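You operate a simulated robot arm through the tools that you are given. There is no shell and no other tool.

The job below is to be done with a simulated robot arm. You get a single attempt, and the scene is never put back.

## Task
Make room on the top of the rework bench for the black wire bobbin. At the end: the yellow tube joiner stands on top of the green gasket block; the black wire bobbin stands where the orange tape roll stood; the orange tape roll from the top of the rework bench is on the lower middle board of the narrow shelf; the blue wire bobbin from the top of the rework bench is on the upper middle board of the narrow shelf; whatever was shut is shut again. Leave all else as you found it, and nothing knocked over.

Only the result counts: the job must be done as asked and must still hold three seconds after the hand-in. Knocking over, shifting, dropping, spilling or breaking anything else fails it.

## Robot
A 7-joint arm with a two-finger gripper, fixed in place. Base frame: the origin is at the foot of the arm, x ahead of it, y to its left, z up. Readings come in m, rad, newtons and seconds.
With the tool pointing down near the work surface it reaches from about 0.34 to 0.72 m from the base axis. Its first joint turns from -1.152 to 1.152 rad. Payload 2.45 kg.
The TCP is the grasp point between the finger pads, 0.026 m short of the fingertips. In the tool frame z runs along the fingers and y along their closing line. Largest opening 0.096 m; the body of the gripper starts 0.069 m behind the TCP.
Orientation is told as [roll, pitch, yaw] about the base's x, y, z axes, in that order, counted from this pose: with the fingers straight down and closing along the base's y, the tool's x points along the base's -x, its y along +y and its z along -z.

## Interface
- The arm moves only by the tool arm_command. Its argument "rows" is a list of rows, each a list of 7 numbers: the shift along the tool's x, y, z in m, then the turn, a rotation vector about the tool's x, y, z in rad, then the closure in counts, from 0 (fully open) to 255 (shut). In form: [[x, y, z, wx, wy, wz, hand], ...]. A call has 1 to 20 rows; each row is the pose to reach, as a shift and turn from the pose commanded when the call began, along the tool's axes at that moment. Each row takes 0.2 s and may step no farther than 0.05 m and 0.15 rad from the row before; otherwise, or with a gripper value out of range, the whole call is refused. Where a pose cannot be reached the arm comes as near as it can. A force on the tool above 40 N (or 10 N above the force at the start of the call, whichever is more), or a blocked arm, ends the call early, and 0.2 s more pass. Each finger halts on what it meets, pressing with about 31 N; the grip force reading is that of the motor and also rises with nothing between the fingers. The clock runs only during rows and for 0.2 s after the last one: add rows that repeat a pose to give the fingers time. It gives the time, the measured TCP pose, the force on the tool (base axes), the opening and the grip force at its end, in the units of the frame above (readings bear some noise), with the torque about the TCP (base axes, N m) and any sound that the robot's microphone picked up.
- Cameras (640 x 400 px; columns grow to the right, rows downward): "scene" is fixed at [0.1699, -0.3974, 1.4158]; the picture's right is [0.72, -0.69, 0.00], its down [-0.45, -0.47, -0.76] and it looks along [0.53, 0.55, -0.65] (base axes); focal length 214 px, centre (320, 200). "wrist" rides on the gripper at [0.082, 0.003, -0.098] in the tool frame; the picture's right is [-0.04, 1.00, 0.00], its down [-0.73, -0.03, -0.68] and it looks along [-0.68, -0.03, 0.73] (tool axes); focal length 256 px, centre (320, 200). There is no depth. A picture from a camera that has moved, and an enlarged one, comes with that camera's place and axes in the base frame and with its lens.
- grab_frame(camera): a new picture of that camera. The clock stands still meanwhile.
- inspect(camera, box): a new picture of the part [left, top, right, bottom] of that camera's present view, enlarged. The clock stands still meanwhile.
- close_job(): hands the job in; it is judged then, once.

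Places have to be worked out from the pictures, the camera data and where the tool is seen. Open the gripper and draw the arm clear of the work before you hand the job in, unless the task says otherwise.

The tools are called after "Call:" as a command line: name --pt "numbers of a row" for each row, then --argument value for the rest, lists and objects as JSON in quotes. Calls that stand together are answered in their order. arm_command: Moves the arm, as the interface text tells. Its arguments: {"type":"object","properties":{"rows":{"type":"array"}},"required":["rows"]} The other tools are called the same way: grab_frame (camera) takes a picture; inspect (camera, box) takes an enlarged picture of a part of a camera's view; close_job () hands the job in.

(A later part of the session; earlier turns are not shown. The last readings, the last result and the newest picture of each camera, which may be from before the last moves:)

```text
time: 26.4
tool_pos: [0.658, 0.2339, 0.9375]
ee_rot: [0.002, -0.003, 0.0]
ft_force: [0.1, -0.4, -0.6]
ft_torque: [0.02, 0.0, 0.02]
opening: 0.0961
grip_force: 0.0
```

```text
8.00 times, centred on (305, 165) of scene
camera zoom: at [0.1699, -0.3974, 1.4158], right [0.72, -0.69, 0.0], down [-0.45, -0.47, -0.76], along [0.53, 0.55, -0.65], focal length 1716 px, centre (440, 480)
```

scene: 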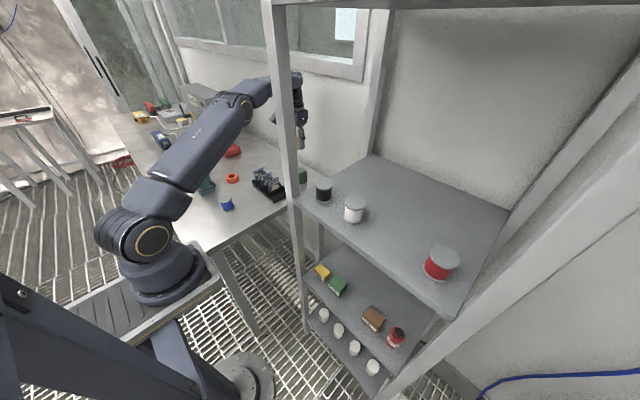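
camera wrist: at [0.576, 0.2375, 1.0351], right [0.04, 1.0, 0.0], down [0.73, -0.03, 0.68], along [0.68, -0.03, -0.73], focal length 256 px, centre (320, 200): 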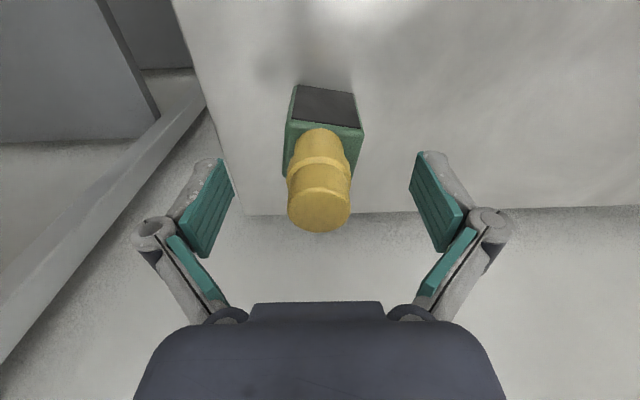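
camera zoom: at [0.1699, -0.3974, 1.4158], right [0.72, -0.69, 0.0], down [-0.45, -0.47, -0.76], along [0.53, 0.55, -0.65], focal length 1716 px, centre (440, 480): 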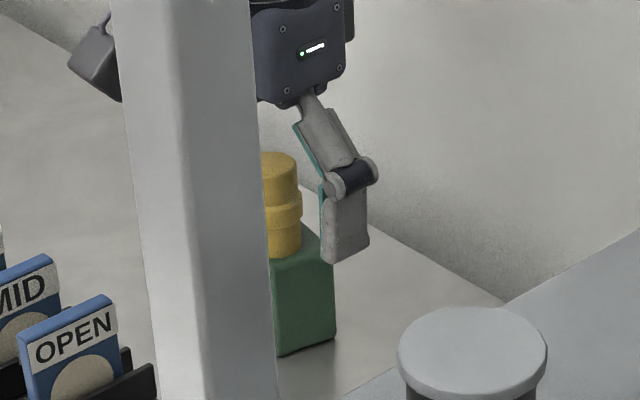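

The joiner now stands free and upright on the green block. I lift straight up and travel to above the orange roll, turning the tool by yaw +1.4 so the tilted camera later stays clear of the teal filter unit.

Call:
arm_command --pt "0 0 -0.04 0 0 0 0" --pt "0 0 -0.085 0 0 0 0" --pt "0 0 -0.13 0 0 0 0" --pt "0.0307 0.032 -0.15 0 0 -0.14 0" --pt "0.0614 0.064 -0.15 0 0 -0.28 0" --pt "0.0921 0.096 -0.15 0 0 -0.42 0" --pt "0.1228 0.128 -0.15 0 0 -0.56 0" --pt "0.1535 0.16 -0.15 0 0 -0.7 0" --pt "0.1842 0.192 -0.15 0 0 -0.84 0" --pt "0.215 0.223 -0.15 0 0 -0.98 0" --pt "0.215 0.223 -0.15 0 0 -1.12 0" --pt "0.215 0.223 -0.15 0 0 -1.26 0" --pt "0.215 0.223 -0.15 0 0 -1.4 0" --pt "0.215 0.223 -0.15 0 0 -1.4 0"

Call:
grab_frame --camera "wrist"

Call:
grab_frame --camera "scene"

```text
time: 29.4
tool_pos: [0.4411, 0.4571, 1.0867]
ee_rot: [-0.004, -0.002, 1.402]
ft_force: [0.8, 0.3, -1.0]
ft_torque: [-0.03, 0.02, -0.02]
opening: 0.0961
grip_force: 0.1
```

```text
taken
camera wrist: at [0.4253, 0.3769, 1.183], right [-0.98, 0.21, 0.0], down [0.15, 0.72, 0.68], along [0.14, 0.67, -0.73], focal length 256 px, centre (320, 200)
```

wrist: 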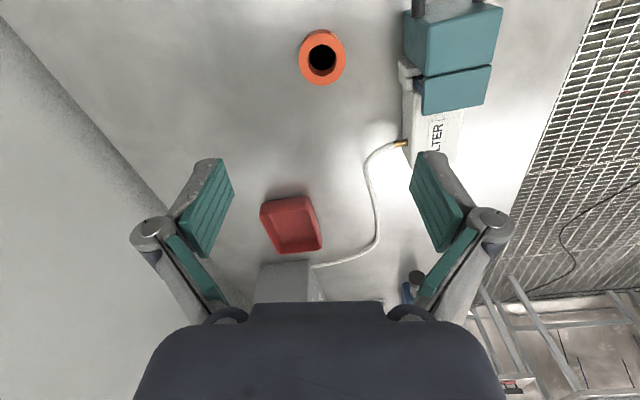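

```text
taken
```

scene: 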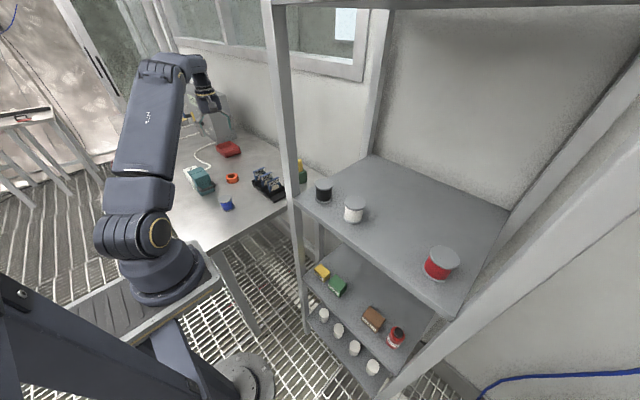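

The roll is in view near the top of the wrist picture, with the teal unit to its right. I zoom in to fix the roll's centre.

Call:
inspect --camera "wrist" --box '[270, 0, 370, 100]'

Call:
inspect --camera "wrist" --box '[340, 0, 520, 130]'

```text
4.00 times, centred on (320, 50) of wrist
camera zoom: at [0.4253, 0.3769, 1.183], right [-0.98, 0.21, 0.0], down [0.15, 0.72, 0.68], along [0.14, 0.67, -0.73], focal length 1024 px, centre (320, 800)
```

zoom: 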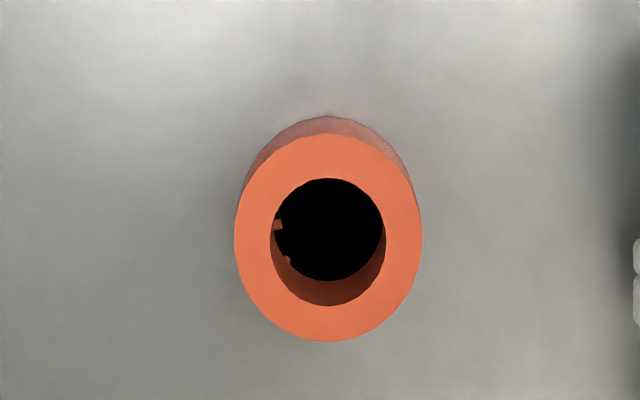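

```text
3.08 times, centred on (430, 65) of wrist
camera zoom: at [0.4253, 0.3769, 1.183], right [-0.98, 0.21, 0.0], down [0.15, 0.72, 0.68], along [0.14, 0.67, -0.73], focal length 788 px, centre (-18, 615)
```

zoom: 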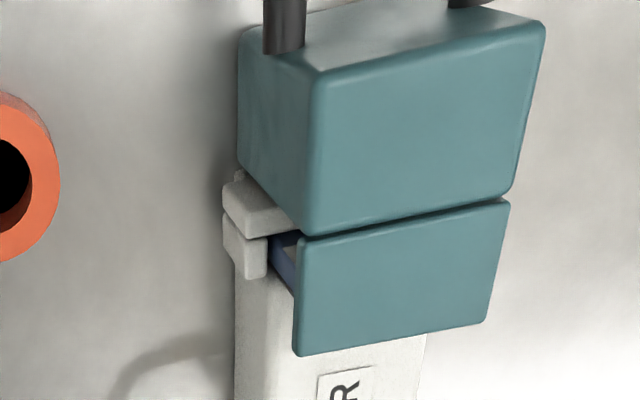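

The roll's centre comes out at about (0.441, 0.4555) and it is about 52 mm across. The teal unit's near side is at x≈0.347, so I use a partial opening. I pitch the tool forward by 0.6 rad in place.

Call:
arm_command --pt "0 0 0 0 -0.12 0 56" --pt "0 0 0 0 -0.24 0 56" --pt "0 0 0 0 -0.36 0 56" --pt "0 0 0 0 -0.48 0 56" --pt "0 0 0 0 -0.6 0 56" --pt "0 0 0 0 -0.6 0 56"

Call:
grab_frame --camera "scene"

Call:
grab_frame --camera "wrist"

```text
time: 30.8
tool_pos: [0.4425, 0.458, 1.0864]
ee_rot: [-0.004, -0.605, 1.404]
ft_force: [0.3, 0.1, 1.4]
ft_torque: [0.0, -0.07, 0.0]
opening: 0.0749
grip_force: 0.0
```

```text
taken
```

scene: 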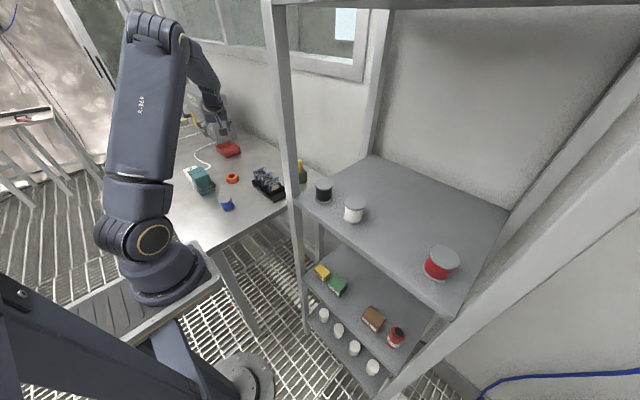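

```text
taken
camera wrist: at [0.4192, 0.3375, 1.121], right [-0.98, 0.2, 0.02], down [0.06, 0.21, 0.98], along [0.19, 0.96, -0.22], focal length 256 px, centre (320, 200)
```

wrist: 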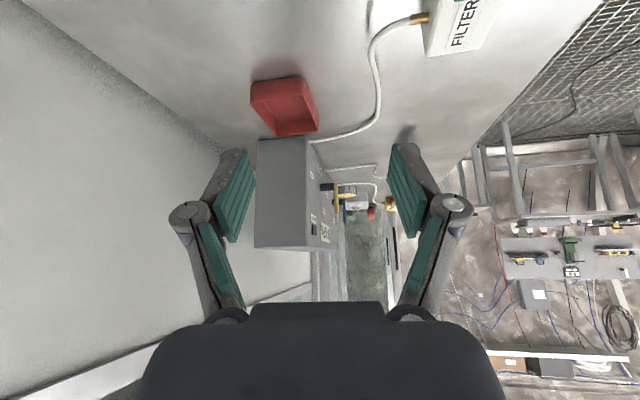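

The tilted pose is as commanded with opening 0.075. I lower vertically to z≈0.935 above the roll and check from the scene camera.

Call:
arm_command --pt "0.0176 0.0002 0.0245 0 0 0 56" --pt "0.0352 0.0004 0.0491 0 0 0 56" --pt "0.0529 0.0006 0.0736 0 0 0 56" --pt "0.0705 0.0008 0.0982 0 0 0 56" --pt "0.0881 0.0011 0.1227 0 0 0 56" --pt "0.0881 0.0011 0.1227 0 0 0 56"

Call:
inspect --camera "scene" --box '[180, 130, 280, 220]'

Call:
grab_frame --camera "wrist"

```text
time: 32.2
tool_pos: [0.4433, 0.4549, 0.9359]
ee_rot: [-0.005, -0.602, 1.401]
ft_force: [0.1, 0.7, 0.3]
ft_torque: [0.04, 0.01, 0.0]
opening: 0.0746
grip_force: 0.1
```

```text
4.44 times, centred on (230, 175) of scene
camera zoom: at [0.1699, -0.3974, 1.4158], right [0.72, -0.69, 0.0], down [-0.45, -0.47, -0.76], along [0.53, 0.55, -0.65], focal length 953 px, centre (720, 311)
```

zoom: 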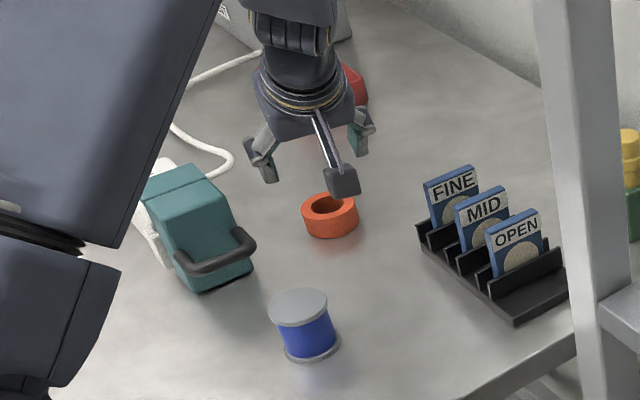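

```text
taken
camera wrist: at [0.4187, 0.334, 0.9704], right [-0.98, 0.2, 0.02], down [0.06, 0.21, 0.97], along [0.19, 0.96, -0.22], focal length 256 px, centre (320, 200)
```

wrist: 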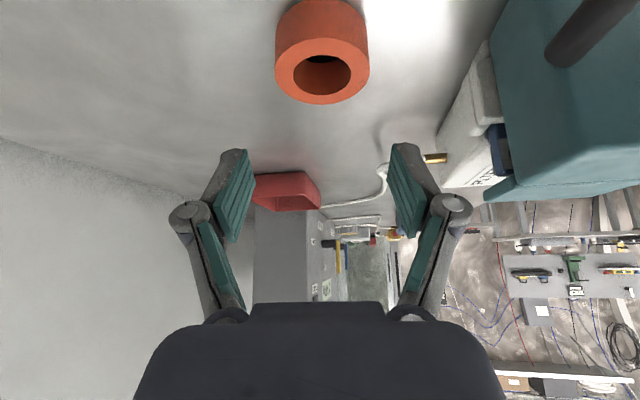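

From this view the roll's centre is at (0.440, 0.455), about 3 mm to the tool's +y side of the TCP. I correct that while lowering to z≈0.875, then check before closing.

Call:
arm_command --pt "0.006 0.0032 0.0085 0 0 0 56" --pt "0.0155 0.0032 0.0222 0 0 0 56" --pt "0.0255 0.0032 0.0365 0 0 0 56" --pt "0.0348 0.0032 0.05 0 0 0 56" --pt "0.0348 0.0032 0.05 0 0 0 56"

Call:
inspect --camera "scene" --box '[190, 140, 270, 210]'

Call:
grab_frame --camera "wrist"

```text
time: 33.4
tool_pos: [0.4376, 0.4529, 0.875]
ee_rot: [-0.005, -0.602, 1.403]
ft_force: [-0.9, -0.3, -0.5]
ft_torque: [0.03, -0.04, 0.02]
opening: 0.0746
grip_force: 0.1
```

```text
5.71 times, centred on (230, 175) of scene
camera zoom: at [0.1699, -0.3974, 1.4158], right [0.72, -0.69, 0.0], down [-0.45, -0.47, -0.76], along [0.53, 0.55, -0.65], focal length 1226 px, centre (834, 343)
```

zoom: 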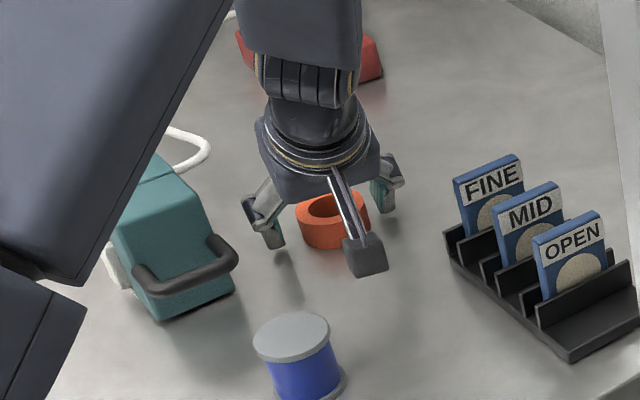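

```text
taken
camera wrist: at [0.4138, 0.3334, 0.9085], right [-0.98, 0.2, 0.02], down [0.06, 0.21, 0.97], along [0.19, 0.96, -0.22], focal length 256 px, centre (320, 200)
```

wrist: 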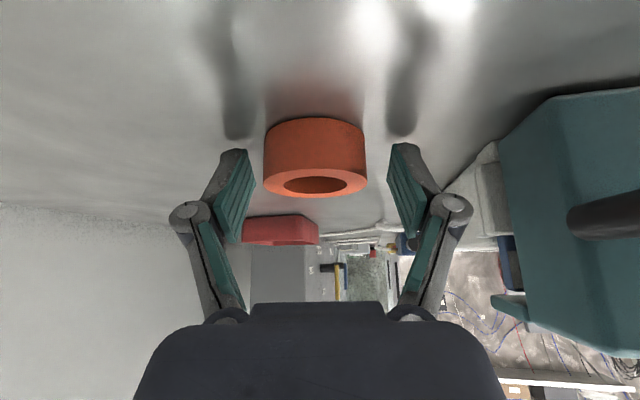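

The roll sits between the pads, about 2 mm off centre. I nudge the tool by -2 mm along its y and close.

Call:
arm_command --pt "0 -0.002 0 0 0 0 56" --pt "0 -0.002 0 0 0 0 100" --pt "0 -0.002 0 0 0 0 150" --pt "0 -0.002 0 0 0 0 255" --pt "0 -0.002 0 0 0 0 255" --pt "0 -0.002 0 0 0 0 255" --pt "0 -0.002 0 0 0 0 255"

Call:
grab_frame --camera "wrist"

```text
time: 35.0
tool_pos: [0.4381, 0.4557, 0.8764]
ee_rot: [-0.004, -0.606, 1.404]
ft_force: [-10.7, 2.1, 28.0]
ft_torque: [0.2, 0.95, 0.01]
opening: 0.0498
grip_force: 31.1
```

```text
taken
camera wrist: at [0.4151, 0.3346, 0.91], right [-0.98, 0.2, 0.02], down [0.06, 0.21, 0.98], along [0.19, 0.96, -0.22], focal length 256 px, centre (320, 200)
```

wrist: 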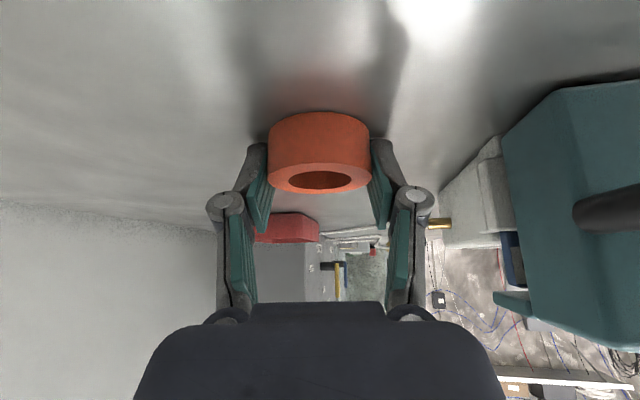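

The roll is gripped (opening 0.0498), but one fingertip presses the bench with about 28 N, so I lift slowly straight up and check that the roll is held level.

Call:
arm_command --pt "-0.0011 0 -0.0016 0 0 0 255" --pt "-0.0028 0 -0.0041 0 0 0 255" --pt "-0.0085 0 -0.0124 0 0 0 255" --pt "-0.017 0 -0.0247 0 0 0 255" --pt "-0.034 0 -0.0494 0 0 0 255" --pt "-0.034 0 -0.0494 0 0 0 255"

Call:
grab_frame --camera "wrist"

Call:
inspect --camera "scene" --box '[190, 130, 270, 200]'

```text
time: 36.4
tool_pos: [0.4393, 0.4528, 0.9372]
ee_rot: [-0.002, -0.6, 1.402]
ft_force: [-0.3, -0.3, 0.4]
ft_torque: [0.01, 0.0, -0.03]
opening: 0.0496
grip_force: 30.5
```

```text
taken
camera wrist: at [0.4156, 0.3318, 0.9713], right [-0.98, 0.2, 0.02], down [0.06, 0.21, 0.97], along [0.19, 0.96, -0.22], focal length 256 px, centre (320, 200)
```

wrist: 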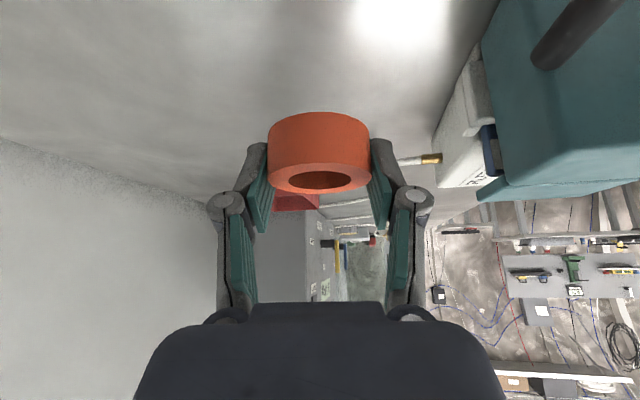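

```text
5.71 times, centred on (230, 165) of scene
camera zoom: at [0.1699, -0.3974, 1.4158], right [0.72, -0.69, 0.0], down [-0.45, -0.47, -0.76], along [0.53, 0.55, -0.65], focal length 1226 px, centre (834, 400)
```

zoom: 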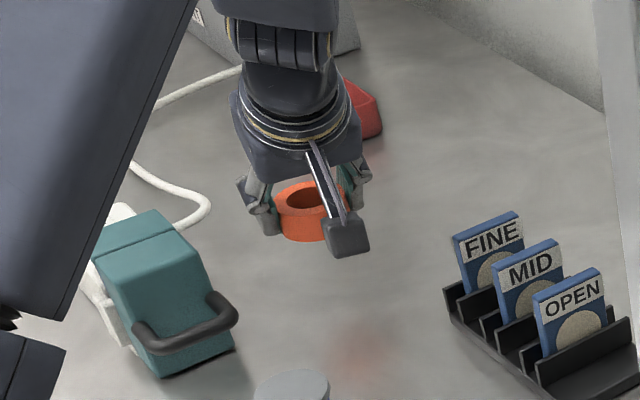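

The roll is held level, unchanged in the hand. I raise it, draw back toward the base and turn the tool back to yaw 0 on the way to the shelf side.

Call:
arm_command --pt "-0.0254 0 -0.0371 0 0 0 255" --pt "-0.0508 0 -0.0743 0 0 0 255" --pt "-0.042 0.0048 -0.1167 0 0 0 255" --pt "-0.0193 0.008 -0.1564 0.079 0 0.1155 255" --pt "0.0033 0.0111 -0.1961 0.1581 0 0.2311 255" --pt "0.0266 0.0192 -0.2363 0.2371 0 0.3466 255" --pt "0.0556 0.0272 -0.2683 0.3162 0 0.4622 255" --pt "0.0846 0.0353 -0.3002 0.3952 0 0.5777 255" --pt "0.1164 0.0434 -0.328 0.4743 0 0.6933 255" --pt "0.1475 0.0465 -0.3553 0.5533 0 0.8088 255" --pt "0.1808 0.0447 -0.3781 0.6324 0 0.9243 255" --pt "0.1808 0.0447 -0.3781 0.7114 0 1.0399 255" --pt "0.1808 0.0447 -0.3781 0.7904 0 1.1554 255" --pt "0.1808 0.0447 -0.3781 0.7904 0 1.1554 255"

Call:
grab_frame --camera "scene"

Call:
grab_frame --camera "wrist"

```text
time: 39.4
tool_pos: [0.3336, 0.1064, 1.1447]
ee_rot: [0.0, -0.605, -0.003]
ft_force: [0.7, -1.0, 0.0]
ft_torque: [0.01, -0.04, 0.01]
opening: 0.0494
grip_force: 30.8
```

```text
taken
```

scene: 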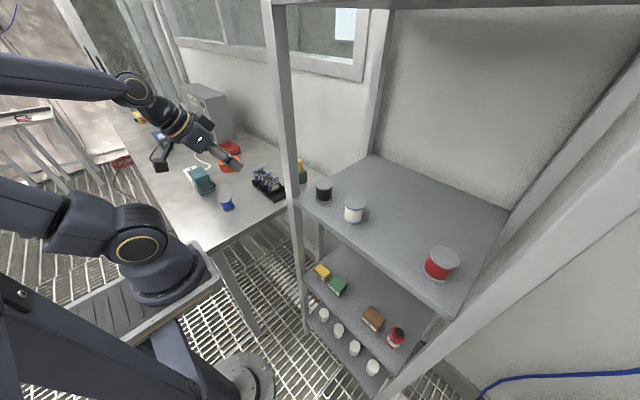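

```text
taken
camera wrist: at [0.2113, 0.1103, 1.1779], right [0.03, 1.0, 0.02], down [0.22, -0.03, 0.98], along [0.98, -0.03, -0.22], focal length 256 px, centre (320, 200)
```

wrist: 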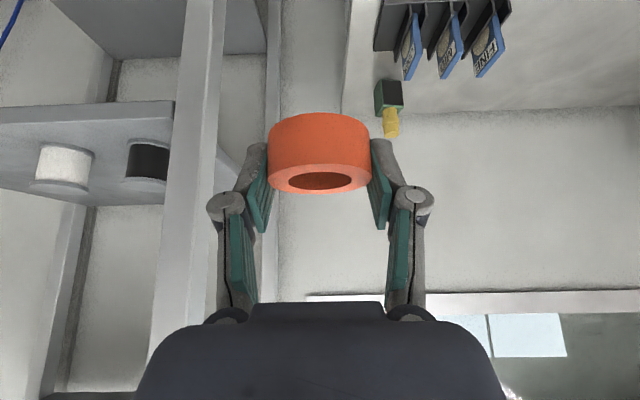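

The roll stays level and the joiner still stands on its block. I move sideways in front of the shelf to y≈-0.238, keeping x≈0.32 clear of the post.

Call:
arm_command --pt "0.0014 -0.043 -0.001 0 0 0 255" --pt "0.0028 -0.086 -0.002 0 0 0 255" --pt "0.0042 -0.129 -0.003 0 0 0 255" --pt "0.0056 -0.172 -0.004 0 0 0 255" --pt "0.007 -0.215 -0.005 0 0 0 255" --pt "0.0084 -0.258 -0.006 0 0 0 255" --pt "0.0098 -0.301 -0.007 0 0 0 255" --pt "0.0112 -0.344 -0.0077 0 0 0 255" --pt "0.0112 -0.344 -0.0077 0 0 0 255"

Call:
grab_frame --camera "scene"

Call:
grab_frame --camera "wrist"

```text
time: 41.4
tool_pos: [0.3222, -0.2397, 1.1459]
ee_rot: [0.0, -0.601, 0.003]
ft_force: [0.5, 0.1, 0.2]
ft_torque: [-0.02, 0.02, 0.01]
opening: 0.0496
grip_force: 30.9
out of reach, approached as far as the arm can: row 1, 2, 3, 4
```

```text
taken
```

scene: 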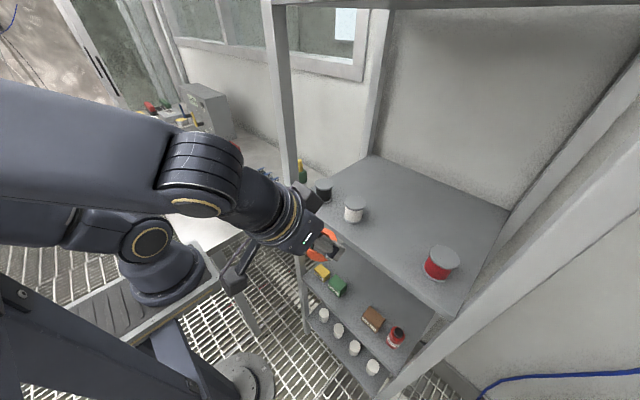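

```text
taken
camera wrist: at [0.2, -0.2371, 1.1795], right [0.03, 1.0, 0.02], down [0.22, -0.03, 0.98], along [0.98, -0.03, -0.22], focal length 256 px, centre (320, 200)
```

wrist: 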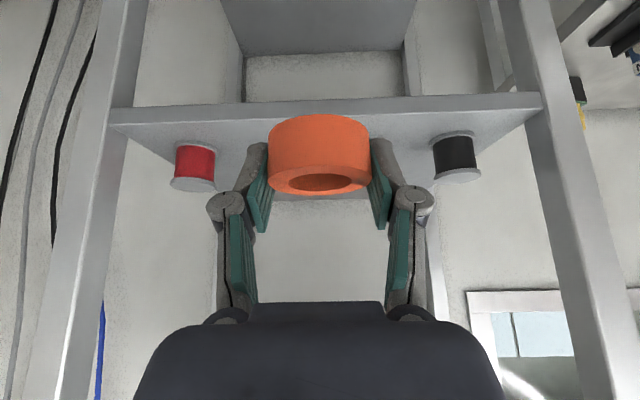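

Several intermediate poses near y≈0 were only approached, but the final pose in front of the shelf is as commanded. I zoom into the wrist view to measure the upper middle board's front edge and the bobbins.

Call:
inspect --camera "wrist" --box '[380, 60, 600, 220]'

Call:
inspect --camera "wrist" --box '[80, 60, 280, 220]'

```text
2.50 times, centred on (490, 140) of wrist
camera zoom: at [0.2, -0.2371, 1.1795], right [0.03, 1.0, 0.02], down [0.22, -0.03, 0.98], along [0.98, -0.03, -0.22], focal length 640 px, centre (-105, 350)
```

zoom: 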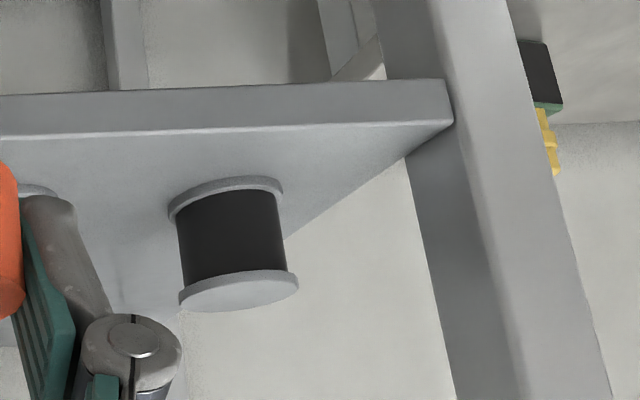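

```text
2.50 times, centred on (180, 140) of wrist
camera zoom: at [0.2, -0.2371, 1.1795], right [0.03, 1.0, 0.02], down [0.22, -0.03, 0.98], along [0.98, -0.03, -0.22], focal length 640 px, centre (670, 350)
```

zoom: 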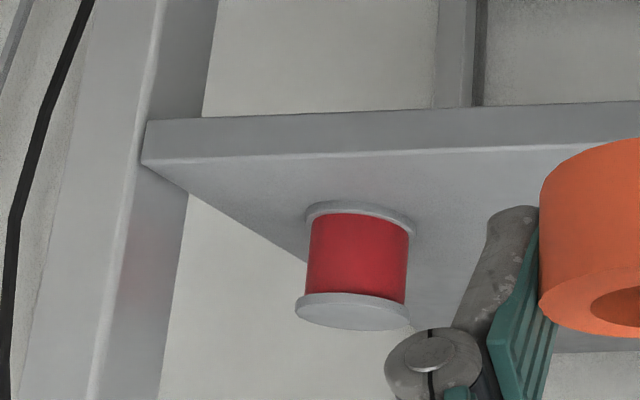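

The upper middle board's front edge is at x≈0.418, spanning y from -0.444 to -0.035, and the black bobbin is at about (0.481, -0.089). I now lower the roll in front of the shelf to about (0.35, -0.238, 0.85).

Call:
arm_command --pt "0.0206 0.0002 0.0371 0 0 0 255" --pt "0.0412 0.0005 0.0743 0 0 0 255" --pt "0.0618 0.0007 0.1114 0 0 0 255" --pt "0.0825 0.001 0.1486 0 0 0 255" --pt "0.1031 0.0012 0.1857 0 0 0 255" --pt "0.1237 0.0015 0.2229 0 0 0 255" --pt "0.1443 0.0017 0.26 0 0 0 255" --pt "0.1443 0.0017 0.26 0 0 0 255"

Call:
grab_frame --camera "scene"

Call:
grab_frame --camera "wrist"

```text
time: 42.5
tool_pos: [0.3124, -0.2702, 0.9805]
ee_rot: [-0.198, -0.484, 0.069]
ft_force: [-0.3, -0.5, -1.4]
ft_torque: [0.03, 0.0, 0.02]
opening: 0.0498
grip_force: 31.3
out of reach, approached as far as the arm can: row 5
stopped in row 5: the arm was blocked; the commanded pose is now the measured one
```

```text
taken
```

scene: 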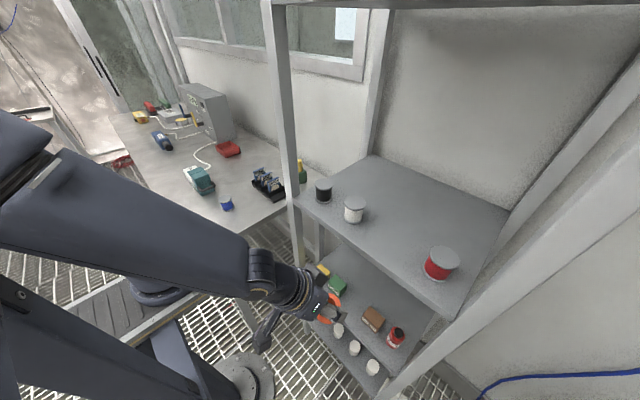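

```text
taken
camera wrist: at [0.195, -0.2562, 1.0273], right [0.06, 0.99, -0.15], down [0.33, 0.13, 0.94], along [0.94, -0.11, -0.32], focal length 256 px, centre (320, 200)
```

wrist: 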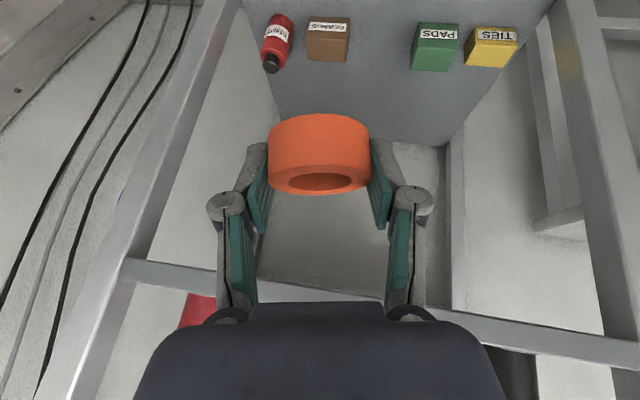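

The arm was blocked on the way down because the wrist came too close to the base column, so the tool got twisted slightly; tool forces are near zero and the roll is still held. I go back up and outward to about (0.34, -0.30, 1.08), restoring the level orientation.

Call:
arm_command --pt "-0.0173 -0.0115 -0.0172 -0.04 -0.028 0.0177 255" --pt "-0.0347 -0.0231 -0.0344 -0.081 -0.056 0.0354 255" --pt "-0.052 -0.0346 -0.0516 -0.122 -0.084 0.0532 255" --pt "-0.0694 -0.0462 -0.0688 -0.1623 -0.112 0.0709 255" --pt "-0.0694 -0.0462 -0.0688 -0.1623 -0.112 0.0709 255" --pt "-0.0694 -0.0462 -0.0688 -0.1623 -0.112 0.0709 255"

Call:
grab_frame --camera "scene"

Call:
grab_frame --camera "wrist"

```text
time: 44.0
tool_pos: [0.3464, -0.3001, 1.0959]
ee_rot: [-0.11, -0.543, 0.078]
ft_force: [-0.2, 0.4, -0.5]
ft_torque: [-0.03, 0.01, 0.0]
opening: 0.0497
grip_force: 30.9
```

```text
taken
```

scene: 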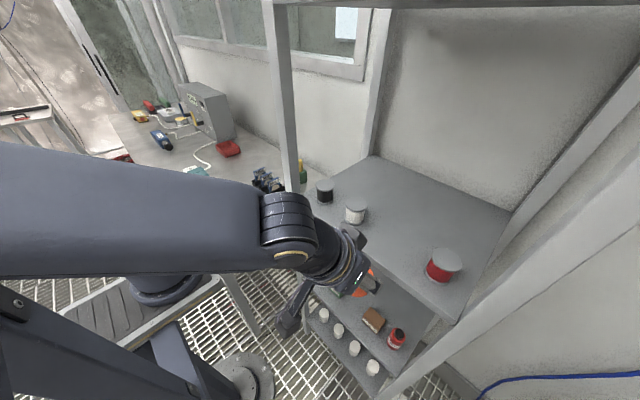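

```text
taken
camera wrist: at [0.2258, -0.2951, 1.1368], right [0.02, 1.0, -0.07], down [0.27, 0.07, 0.96], along [0.96, -0.03, -0.27], focal length 256 px, centre (320, 200)
```

wrist: 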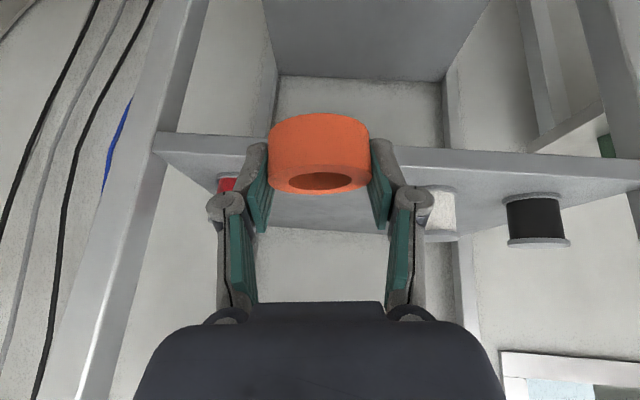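

The position is good but a small twist remains (roll -0.11, yaw 0.08). I correct the orientation in place and re-read.

Call:
arm_command --pt "0 0 0 -0.034 -0.028 0.034 255" --pt "0 0 0 -0.0677 -0.0553 0.0688 255" --pt "0 0 0 -0.0677 -0.0553 0.0688 255" --pt "0 0 0 -0.0677 -0.0553 0.0688 255"

```text
time: 44.5
tool_pos: [0.3456, -0.3056, 1.0998]
ee_rot: [-0.081, -0.548, 0.053]
ft_force: [0.2, -0.3, 0.4]
ft_torque: [-0.03, -0.01, -0.02]
opening: 0.0497
grip_force: 30.8
stopped in row 2: the arm was blocked; the commanded pose is now the measured one
```

The correction was blocked again, so a joint or link is limiting this arm configuration. I look at both cameras to understand the arm's posture.

Call:
grab_frame --camera "scene"

Call:
inspect --camera "scene" --box '[0, 100, 420, 380]'

Call:
grab_frame --camera "wrist"

```text
taken
```

scene: 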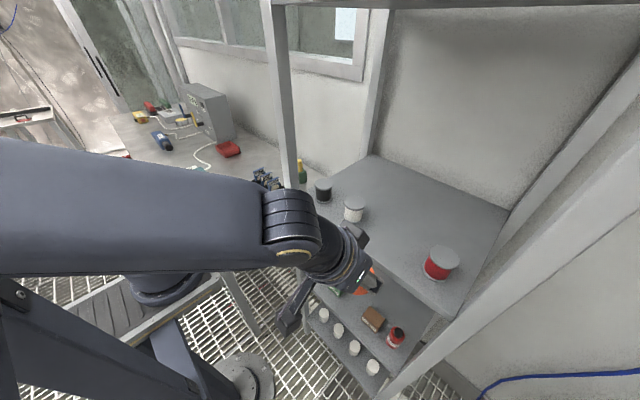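

```text
1.43 times, centred on (210, 240) of scene
camera zoom: at [0.1706, -0.3977, 1.4156], right [0.72, -0.69, 0.0], down [-0.45, -0.47, -0.76], along [0.53, 0.55, -0.65], focal length 306 px, centre (477, 143)
```

zoom: 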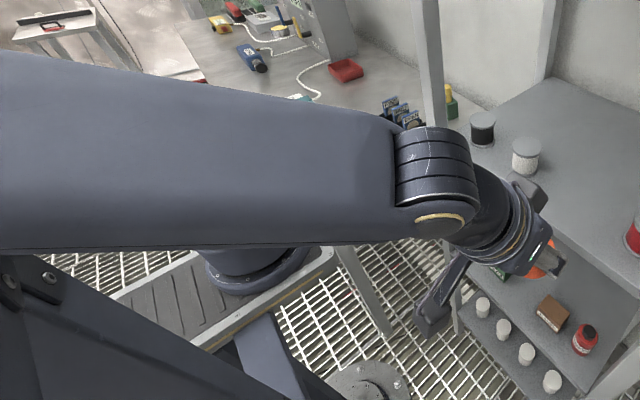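

```text
taken
camera wrist: at [0.226, -0.3004, 1.1396], right [0.02, 1.0, -0.05], down [0.27, 0.04, 0.96], along [0.96, -0.04, -0.27], focal length 256 px, centre (320, 200)
```

wrist: 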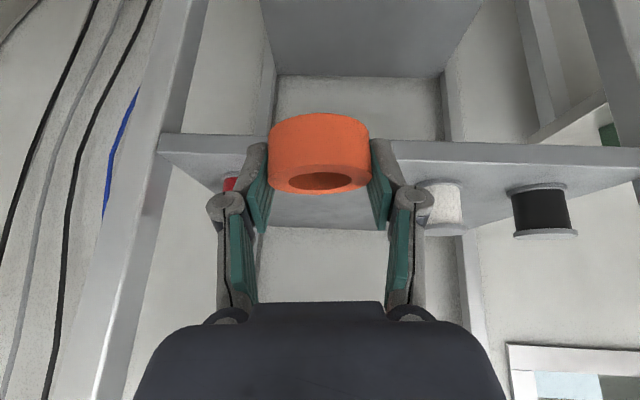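

The enlarged scene picture now reports the camera at [0.1706, -0.3977, 1.4156], slightly off its original place, so a link may be touching its mount. I check that reading again before moving.

Call:
inspect --camera "scene" --box '[0, 200, 200, 400]'

Call:
inspect --camera "scene" --box '[240, 160, 420, 340]'

```text
2.00 times, centred on (100, 300) of scene
camera zoom: at [0.1706, -0.3977, 1.4156], right [0.72, -0.69, 0.0], down [-0.45, -0.47, -0.76], along [0.53, 0.55, -0.65], focal length 429 px, centre (760, 0)
```

zoom: 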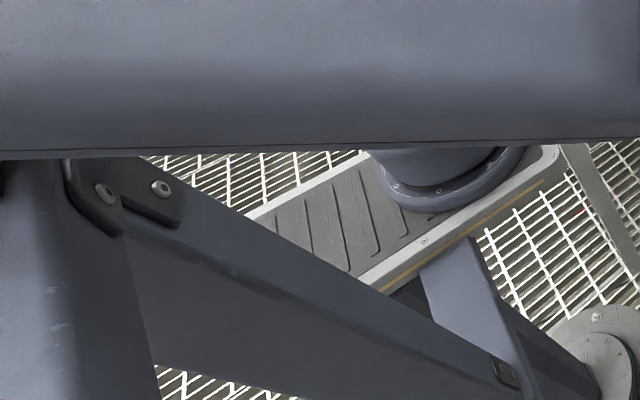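

```text
2.22 times, centred on (330, 250) of scene
camera zoom: at [0.1706, -0.3977, 1.4156], right [0.72, -0.69, 0.0], down [-0.45, -0.47, -0.76], along [0.53, 0.55, -0.65], focal length 477 px, centre (298, 89)
```

zoom: 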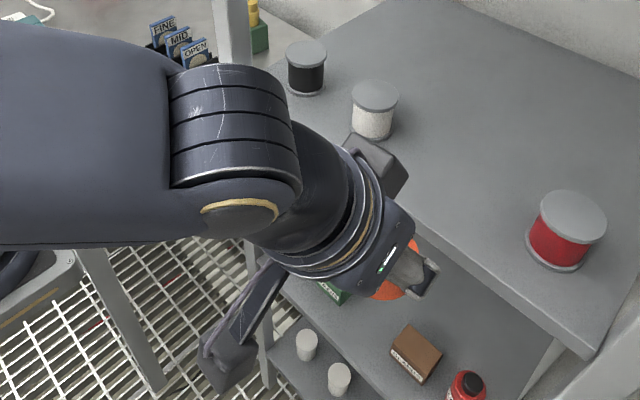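

The camera reading stays about 0.8 mm off, so I suspect the arm's elbow side is leaning on the camera mast in this folded posture. I retrace upward and back toward +y to relieve it, without changing the hand's orientation.

Call:
arm_command --pt "-0.0223 0.0126 -0.0266 0 0 0 255" --pt "-0.0446 0.0252 -0.0531 0 0 0 255" --pt "-0.0669 0.0378 -0.0797 0 0 0 255" --pt "-0.0669 0.0378 -0.0797 0 0 0 255"

Call:
inspect --camera "scene" --box '[0, 100, 420, 380]'

Call:
grab_frame --camera "wrist"

```text
time: 45.5
tool_pos: [0.3609, -0.2605, 1.1999]
ee_rot: [-0.067, -0.546, 0.041]
ft_force: [-1.1, -0.3, -0.2]
ft_torque: [0.0, -0.02, 0.04]
opening: 0.0497
grip_force: 30.5
```

```text
1.43 times, centred on (210, 240) of scene
camera zoom: at [0.1699, -0.3974, 1.4158], right [0.72, -0.69, 0.0], down [-0.45, -0.47, -0.76], along [0.53, 0.55, -0.65], focal length 306 px, centre (477, 143)
```

zoom: 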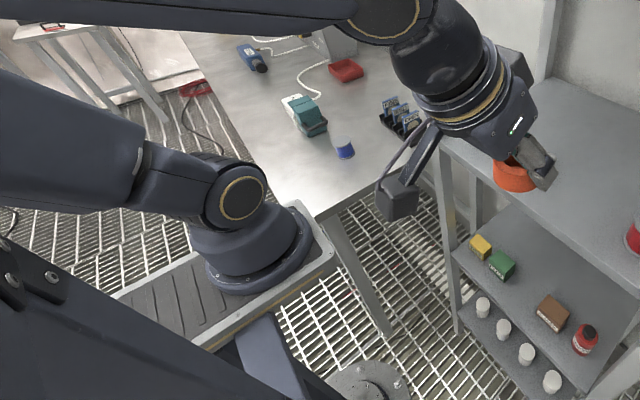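

```text
taken
camera wrist: at [0.2391, -0.2568, 1.2393], right [0.03, 1.0, -0.04], down [0.27, 0.03, 0.96], along [0.96, -0.04, -0.27], focal length 256 px, centre (320, 200)
```

wrist: 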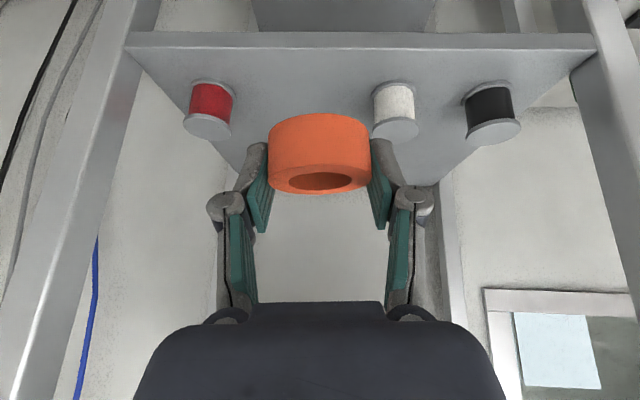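

The scene camera reads its original place again, so the touch was elastic and nothing stayed shifted. I keep the wrist farther from that camera: I go to about (0.375, -0.235, 1.16) while restoring pitch -0.6 and zero roll and yaw.

Call:
arm_command --pt "0.0026 0.0092 0.0134 -0.015 -0.018 0.012 255" --pt "0.0053 0.0185 0.0268 -0.03 -0.036 0.024 255" --pt "0.0079 0.0277 0.0402 -0.0447 -0.0548 0.0363 255" --pt "0.0079 0.0277 0.0402 -0.0447 -0.0548 0.0363 255"

Call:
inspect --camera "scene" --box '[0, 0, 480, 320]'

```text
time: 46.5
tool_pos: [0.3739, -0.236, 1.1578]
ee_rot: [0.001, -0.604, 0.002]
ft_force: [-0.5, 1.0, -0.6]
ft_torque: [0.01, -0.03, -0.02]
opening: 0.0497
grip_force: 30.8
```

```text
1.25 times, centred on (240, 160) of scene
camera zoom: at [0.1699, -0.3974, 1.4158], right [0.72, -0.69, 0.0], down [-0.45, -0.47, -0.76], along [0.53, 0.55, -0.65], focal length 268 px, centre (420, 250)
```

zoom: 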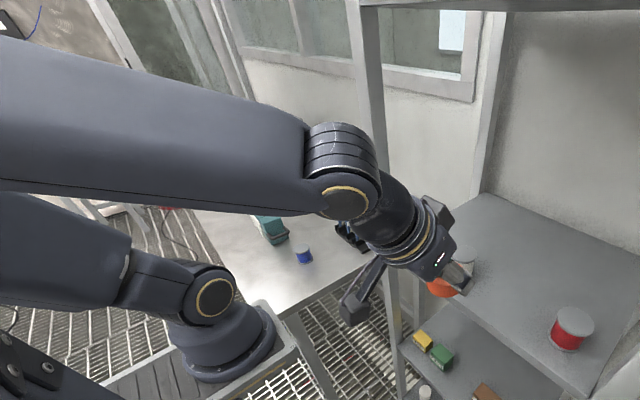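

The orientation is restored exactly at (0.374, -0.236, 1.158) with the camera undisturbed. I descend in short stages just in front of the board edge, first to z≈1.06 at x≈0.380.

Call:
arm_command --pt "0.0127 0 0.021 0 0 0 255" --pt "0.0253 0 0.042 0 0 0 255" --pt "0.038 -0.001 0.0631 0 0 0 255" --pt "0.0507 -0.001 0.0841 0 0 0 255" --pt "0.0507 -0.001 0.0841 0 0 0 255"

Call:
inspect --camera "scene" --box '[0, 0, 480, 320]'

Call:
grab_frame --camera "wrist"

```text
time: 47.7
tool_pos: [0.3802, -0.2364, 1.0616]
ee_rot: [-0.002, -0.603, 0.003]
ft_force: [0.1, 0.5, 0.0]
ft_torque: [-0.03, 0.0, -0.05]
opening: 0.0498
grip_force: 31.3
```

```text
1.25 times, centred on (240, 160) of scene
camera zoom: at [0.1699, -0.3974, 1.4158], right [0.72, -0.69, 0.0], down [-0.45, -0.47, -0.76], along [0.53, 0.55, -0.65], focal length 268 px, centre (420, 250)
```

zoom: 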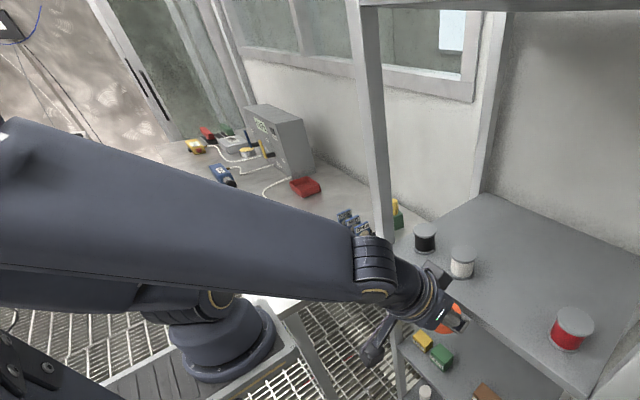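

```text
taken
camera wrist: at [0.2582, -0.2329, 1.0952], right [0.03, 1.0, 0.02], down [0.22, -0.03, 0.98], along [0.98, -0.03, -0.22], focal length 256 px, centre (320, 200)
```

wrist: 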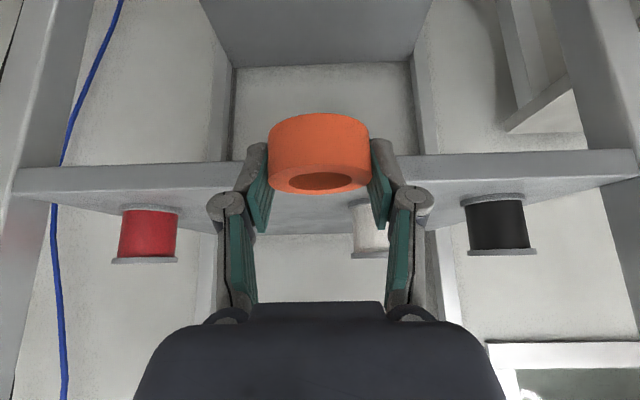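

Still on target with the camera undisturbed. I continue down past the board edge to z≈0.97 at the same x.

Call:
arm_command --pt "0.013 0 0.0188 0 0 0 255" --pt "0.026 0 0.0377 0 0 0 255" --pt "0.039 0 0.0565 0 0 0 255" --pt "0.052 0 0.0754 0 0 0 255" --pt "0.052 0 0.0754 0 0 0 255"

Call:
inspect --camera "scene" --box '[0, 0, 480, 320]'

Call:
grab_frame --camera "wrist"

```text
time: 48.8
tool_pos: [0.3674, -0.2574, 0.9974]
ee_rot: [-0.195, -0.5, 0.079]
ft_force: [0.2, -0.9, -0.7]
ft_torque: [0.03, -0.01, 0.02]
opening: 0.0495
grip_force: 31.1
out of reach, approached as far as the arm can: row 3
stopped in row 5: the arm was blocked; the commanded pose is now the measured one
```

```text
1.25 times, centred on (240, 160) of scene
camera zoom: at [0.1714, -0.3945, 1.4165], right [0.72, -0.69, 0.0], down [-0.45, -0.47, -0.76], along [0.53, 0.55, -0.65], focal length 268 px, centre (420, 250)
```

zoom: 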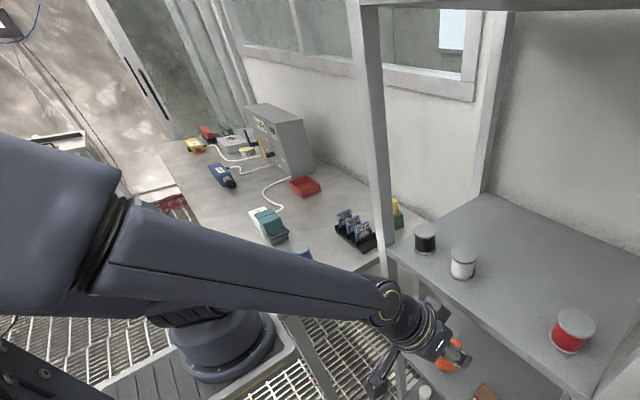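

```text
taken
camera wrist: at [0.2494, -0.2451, 1.0423], right [0.05, 0.99, -0.15], down [0.31, 0.13, 0.94], along [0.95, -0.1, -0.3], focal length 256 px, centre (320, 200)
```

wrist: 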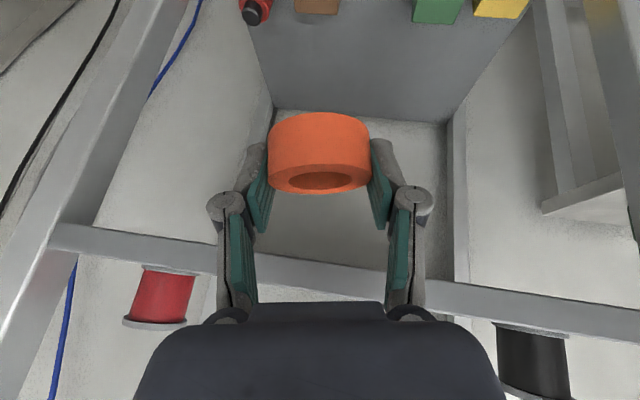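

Below z≈1.0 the arm folds too tightly again and leans on the scene camera (it reads about 3 mm off). I back off upward at once and will check that the camera springs back.

Call:
arm_command --pt "-0.02 0.001 -0.0278 0 0 0 255" --pt "-0.04 0.002 -0.0556 0 0 0 255" --pt "-0.0598 0.0029 -0.0834 0 0 0 255" --pt "-0.0598 0.0029 -0.0834 0 0 0 255"

Call:
inspect --camera "scene" --box '[0, 0, 480, 320]'

```text
time: 49.8
tool_pos: [0.3802, -0.2384, 1.0986]
ee_rot: [-0.179, -0.503, 0.065]
ft_force: [-0.2, -0.3, -0.6]
ft_torque: [0.01, 0.0, 0.0]
opening: 0.0492
grip_force: 31.0
```

```text
1.25 times, centred on (240, 160) of scene
camera zoom: at [0.1699, -0.3974, 1.4158], right [0.72, -0.69, 0.0], down [-0.45, -0.47, -0.76], along [0.53, 0.55, -0.65], focal length 268 px, centre (420, 250)
```

zoom: 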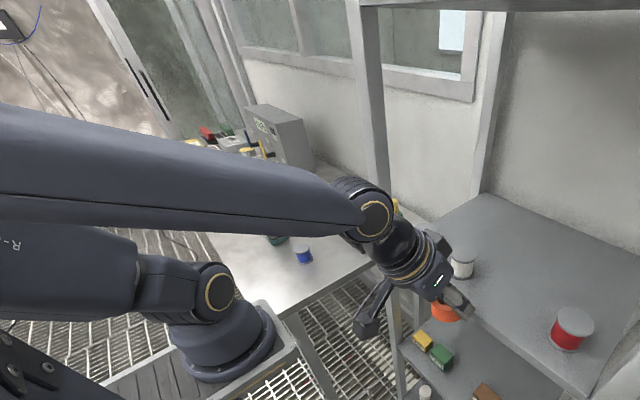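

The camera is back at its exact place. The 0.6 rad tilt forces the wrist too close to the base at this height, so I'll set the roll down temporarily on the upper middle board and re-grip it with less tilt. First I rise and restore the level orientation.

Call:
arm_command --pt "-0.0157 -0.0048 -0.0213 -0.048 -0.032 0.0215 255" --pt "-0.0315 -0.0095 -0.0425 -0.0965 -0.064 0.043 255" --pt "-0.0472 -0.0143 -0.0638 -0.1448 -0.0959 0.0644 255" --pt "-0.0472 -0.0143 -0.0638 -0.1448 -0.0959 0.0644 255"

Call:
inspect --camera "scene" --box '[160, 60, 480, 300]'

Call:
grab_frame --camera "wrist"

```text
time: 50.8
tool_pos: [0.3871, -0.2423, 1.1756]
ee_rot: [0.0, -0.606, 0.0]
ft_force: [0.1, 0.1, -0.6]
ft_torque: [0.0, -0.02, -0.01]
opening: 0.0496
grip_force: 31.0
```

```text
1.67 times, centred on (320, 180) of scene
camera zoom: at [0.1699, -0.3974, 1.4158], right [0.72, -0.69, 0.0], down [-0.45, -0.47, -0.76], along [0.53, 0.55, -0.65], focal length 358 px, centre (320, 233)
```

zoom: 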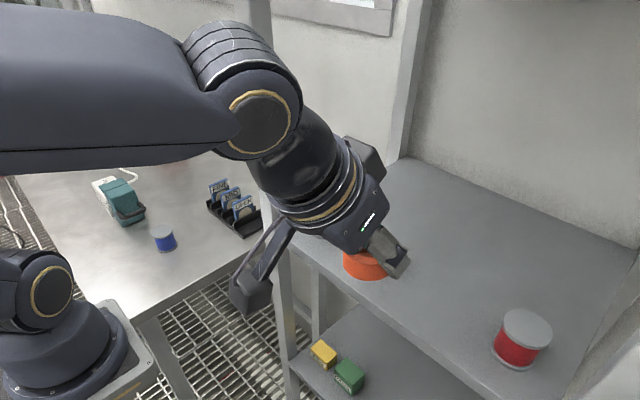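

```text
taken
camera wrist: at [0.265, -0.2392, 1.2094], right [0.03, 1.0, 0.02], down [0.22, -0.03, 0.98], along [0.98, -0.03, -0.22], focal length 256 px, centre (320, 200)
```

wrist: 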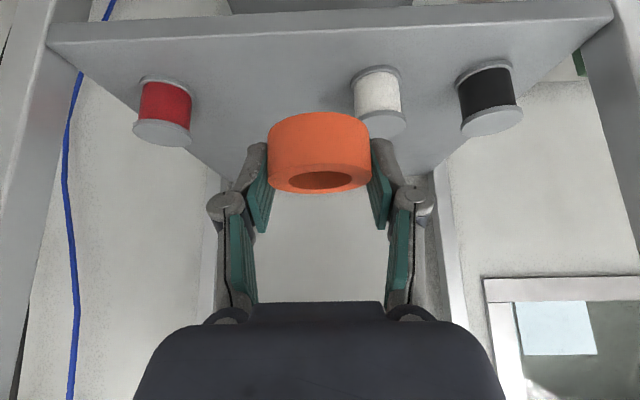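

Level again at (0.387, -0.242, 1.176) with the camera undisturbed. I move in over the free stretch between the white and red bobbins, to about (0.46, -0.287) at z≈1.16.

Call:
arm_command --pt "-0.017 -0.0145 0.0181 0 0 0 255" --pt "-0.034 -0.029 0.0363 0 0 0 255" --pt "-0.0511 -0.0445 0.0544 0 0 0 255" --pt "-0.0511 -0.0445 0.0544 0 0 0 255"

Call:
inspect --camera "scene" --box '[260, 100, 480, 320]'

Call:
grab_frame --camera "wrist"

```text
time: 51.8
tool_pos: [0.4526, -0.2821, 1.1643]
ee_rot: [-0.002, -0.605, 0.002]
ft_force: [0.0, 0.5, -0.8]
ft_torque: [0.0, -0.01, 0.0]
opening: 0.0496
grip_force: 31.2
out of reach, approached as far as the arm can: row 3, 4
```

```text
1.82 times, centred on (370, 210) of scene
camera zoom: at [0.1699, -0.3974, 1.4158], right [0.72, -0.69, 0.0], down [-0.45, -0.47, -0.76], along [0.53, 0.55, -0.65], focal length 390 px, centre (229, 182)
```

zoom: 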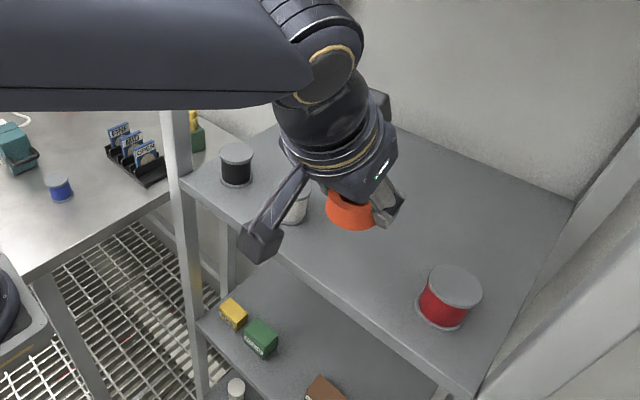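

```text
taken
camera wrist: at [0.3288, -0.2792, 1.1969], right [0.03, 1.0, 0.02], down [0.22, -0.03, 0.98], along [0.98, -0.03, -0.22], focal length 256 px, centre (320, 200)
```

wrist: 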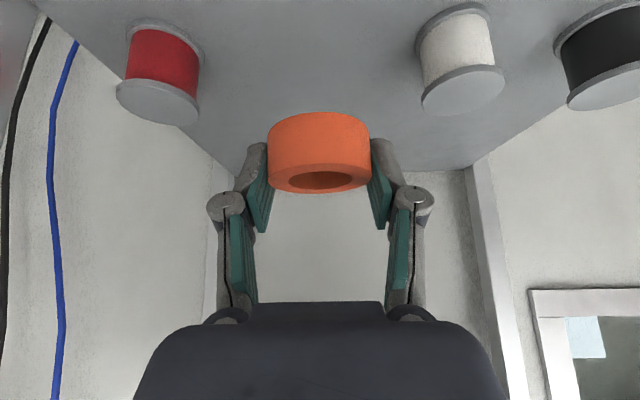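

The pose fell about 6 mm short of the command, so this posture is near some limit, but the roll is over free board space. I try descending straight to z≈1.10 and check tracking.

Call:
arm_command --pt "0.0121 0 0.0175 0 0 0 255" --pt "0.0242 0 0.035 0 0 0 255" --pt "0.0364 0 0.0526 0 0 0 255" --pt "0.0364 0 0.0526 0 0 0 255"

Call:
inspect --camera "scene" --box '[260, 100, 480, 320]'

Call:
grab_frame --camera "wrist"

```text
time: 52.8
tool_pos: [0.4426, -0.2904, 1.1436]
ee_rot: [-0.149, -0.562, 0.074]
ft_force: [0.0, 0.5, -0.4]
ft_torque: [-0.03, -0.01, 0.0]
opening: 0.0494
grip_force: 30.6
out of reach, approached as far as the arm can: row 1, 2, 3, 4
```

```text
1.82 times, centred on (370, 210) of scene
camera zoom: at [0.1705, -0.3887, 1.4183], right [0.72, -0.69, 0.0], down [-0.45, -0.47, -0.76], along [0.53, 0.54, -0.65], focal length 390 px, centre (229, 182)
```

zoom: 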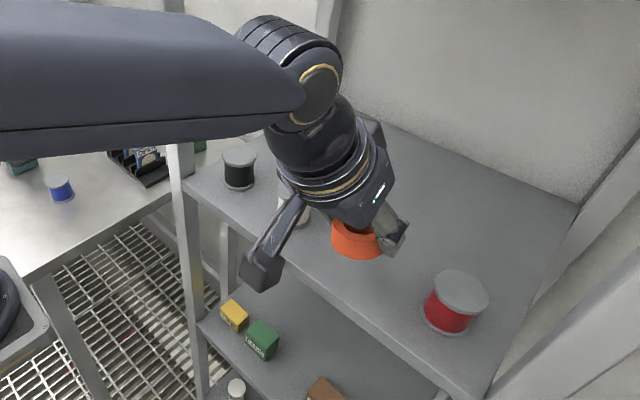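

```text
taken
camera wrist: at [0.3218, -0.2821, 1.1808], right [0.04, 0.99, -0.1], down [0.26, 0.09, 0.96], along [0.97, -0.07, -0.25], focal length 256 px, centre (320, 200)
```

wrist: 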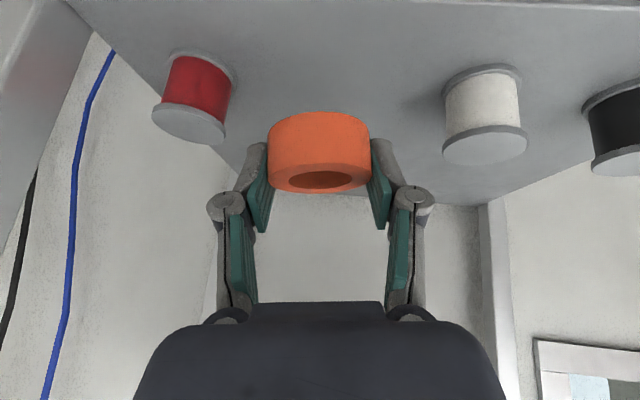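

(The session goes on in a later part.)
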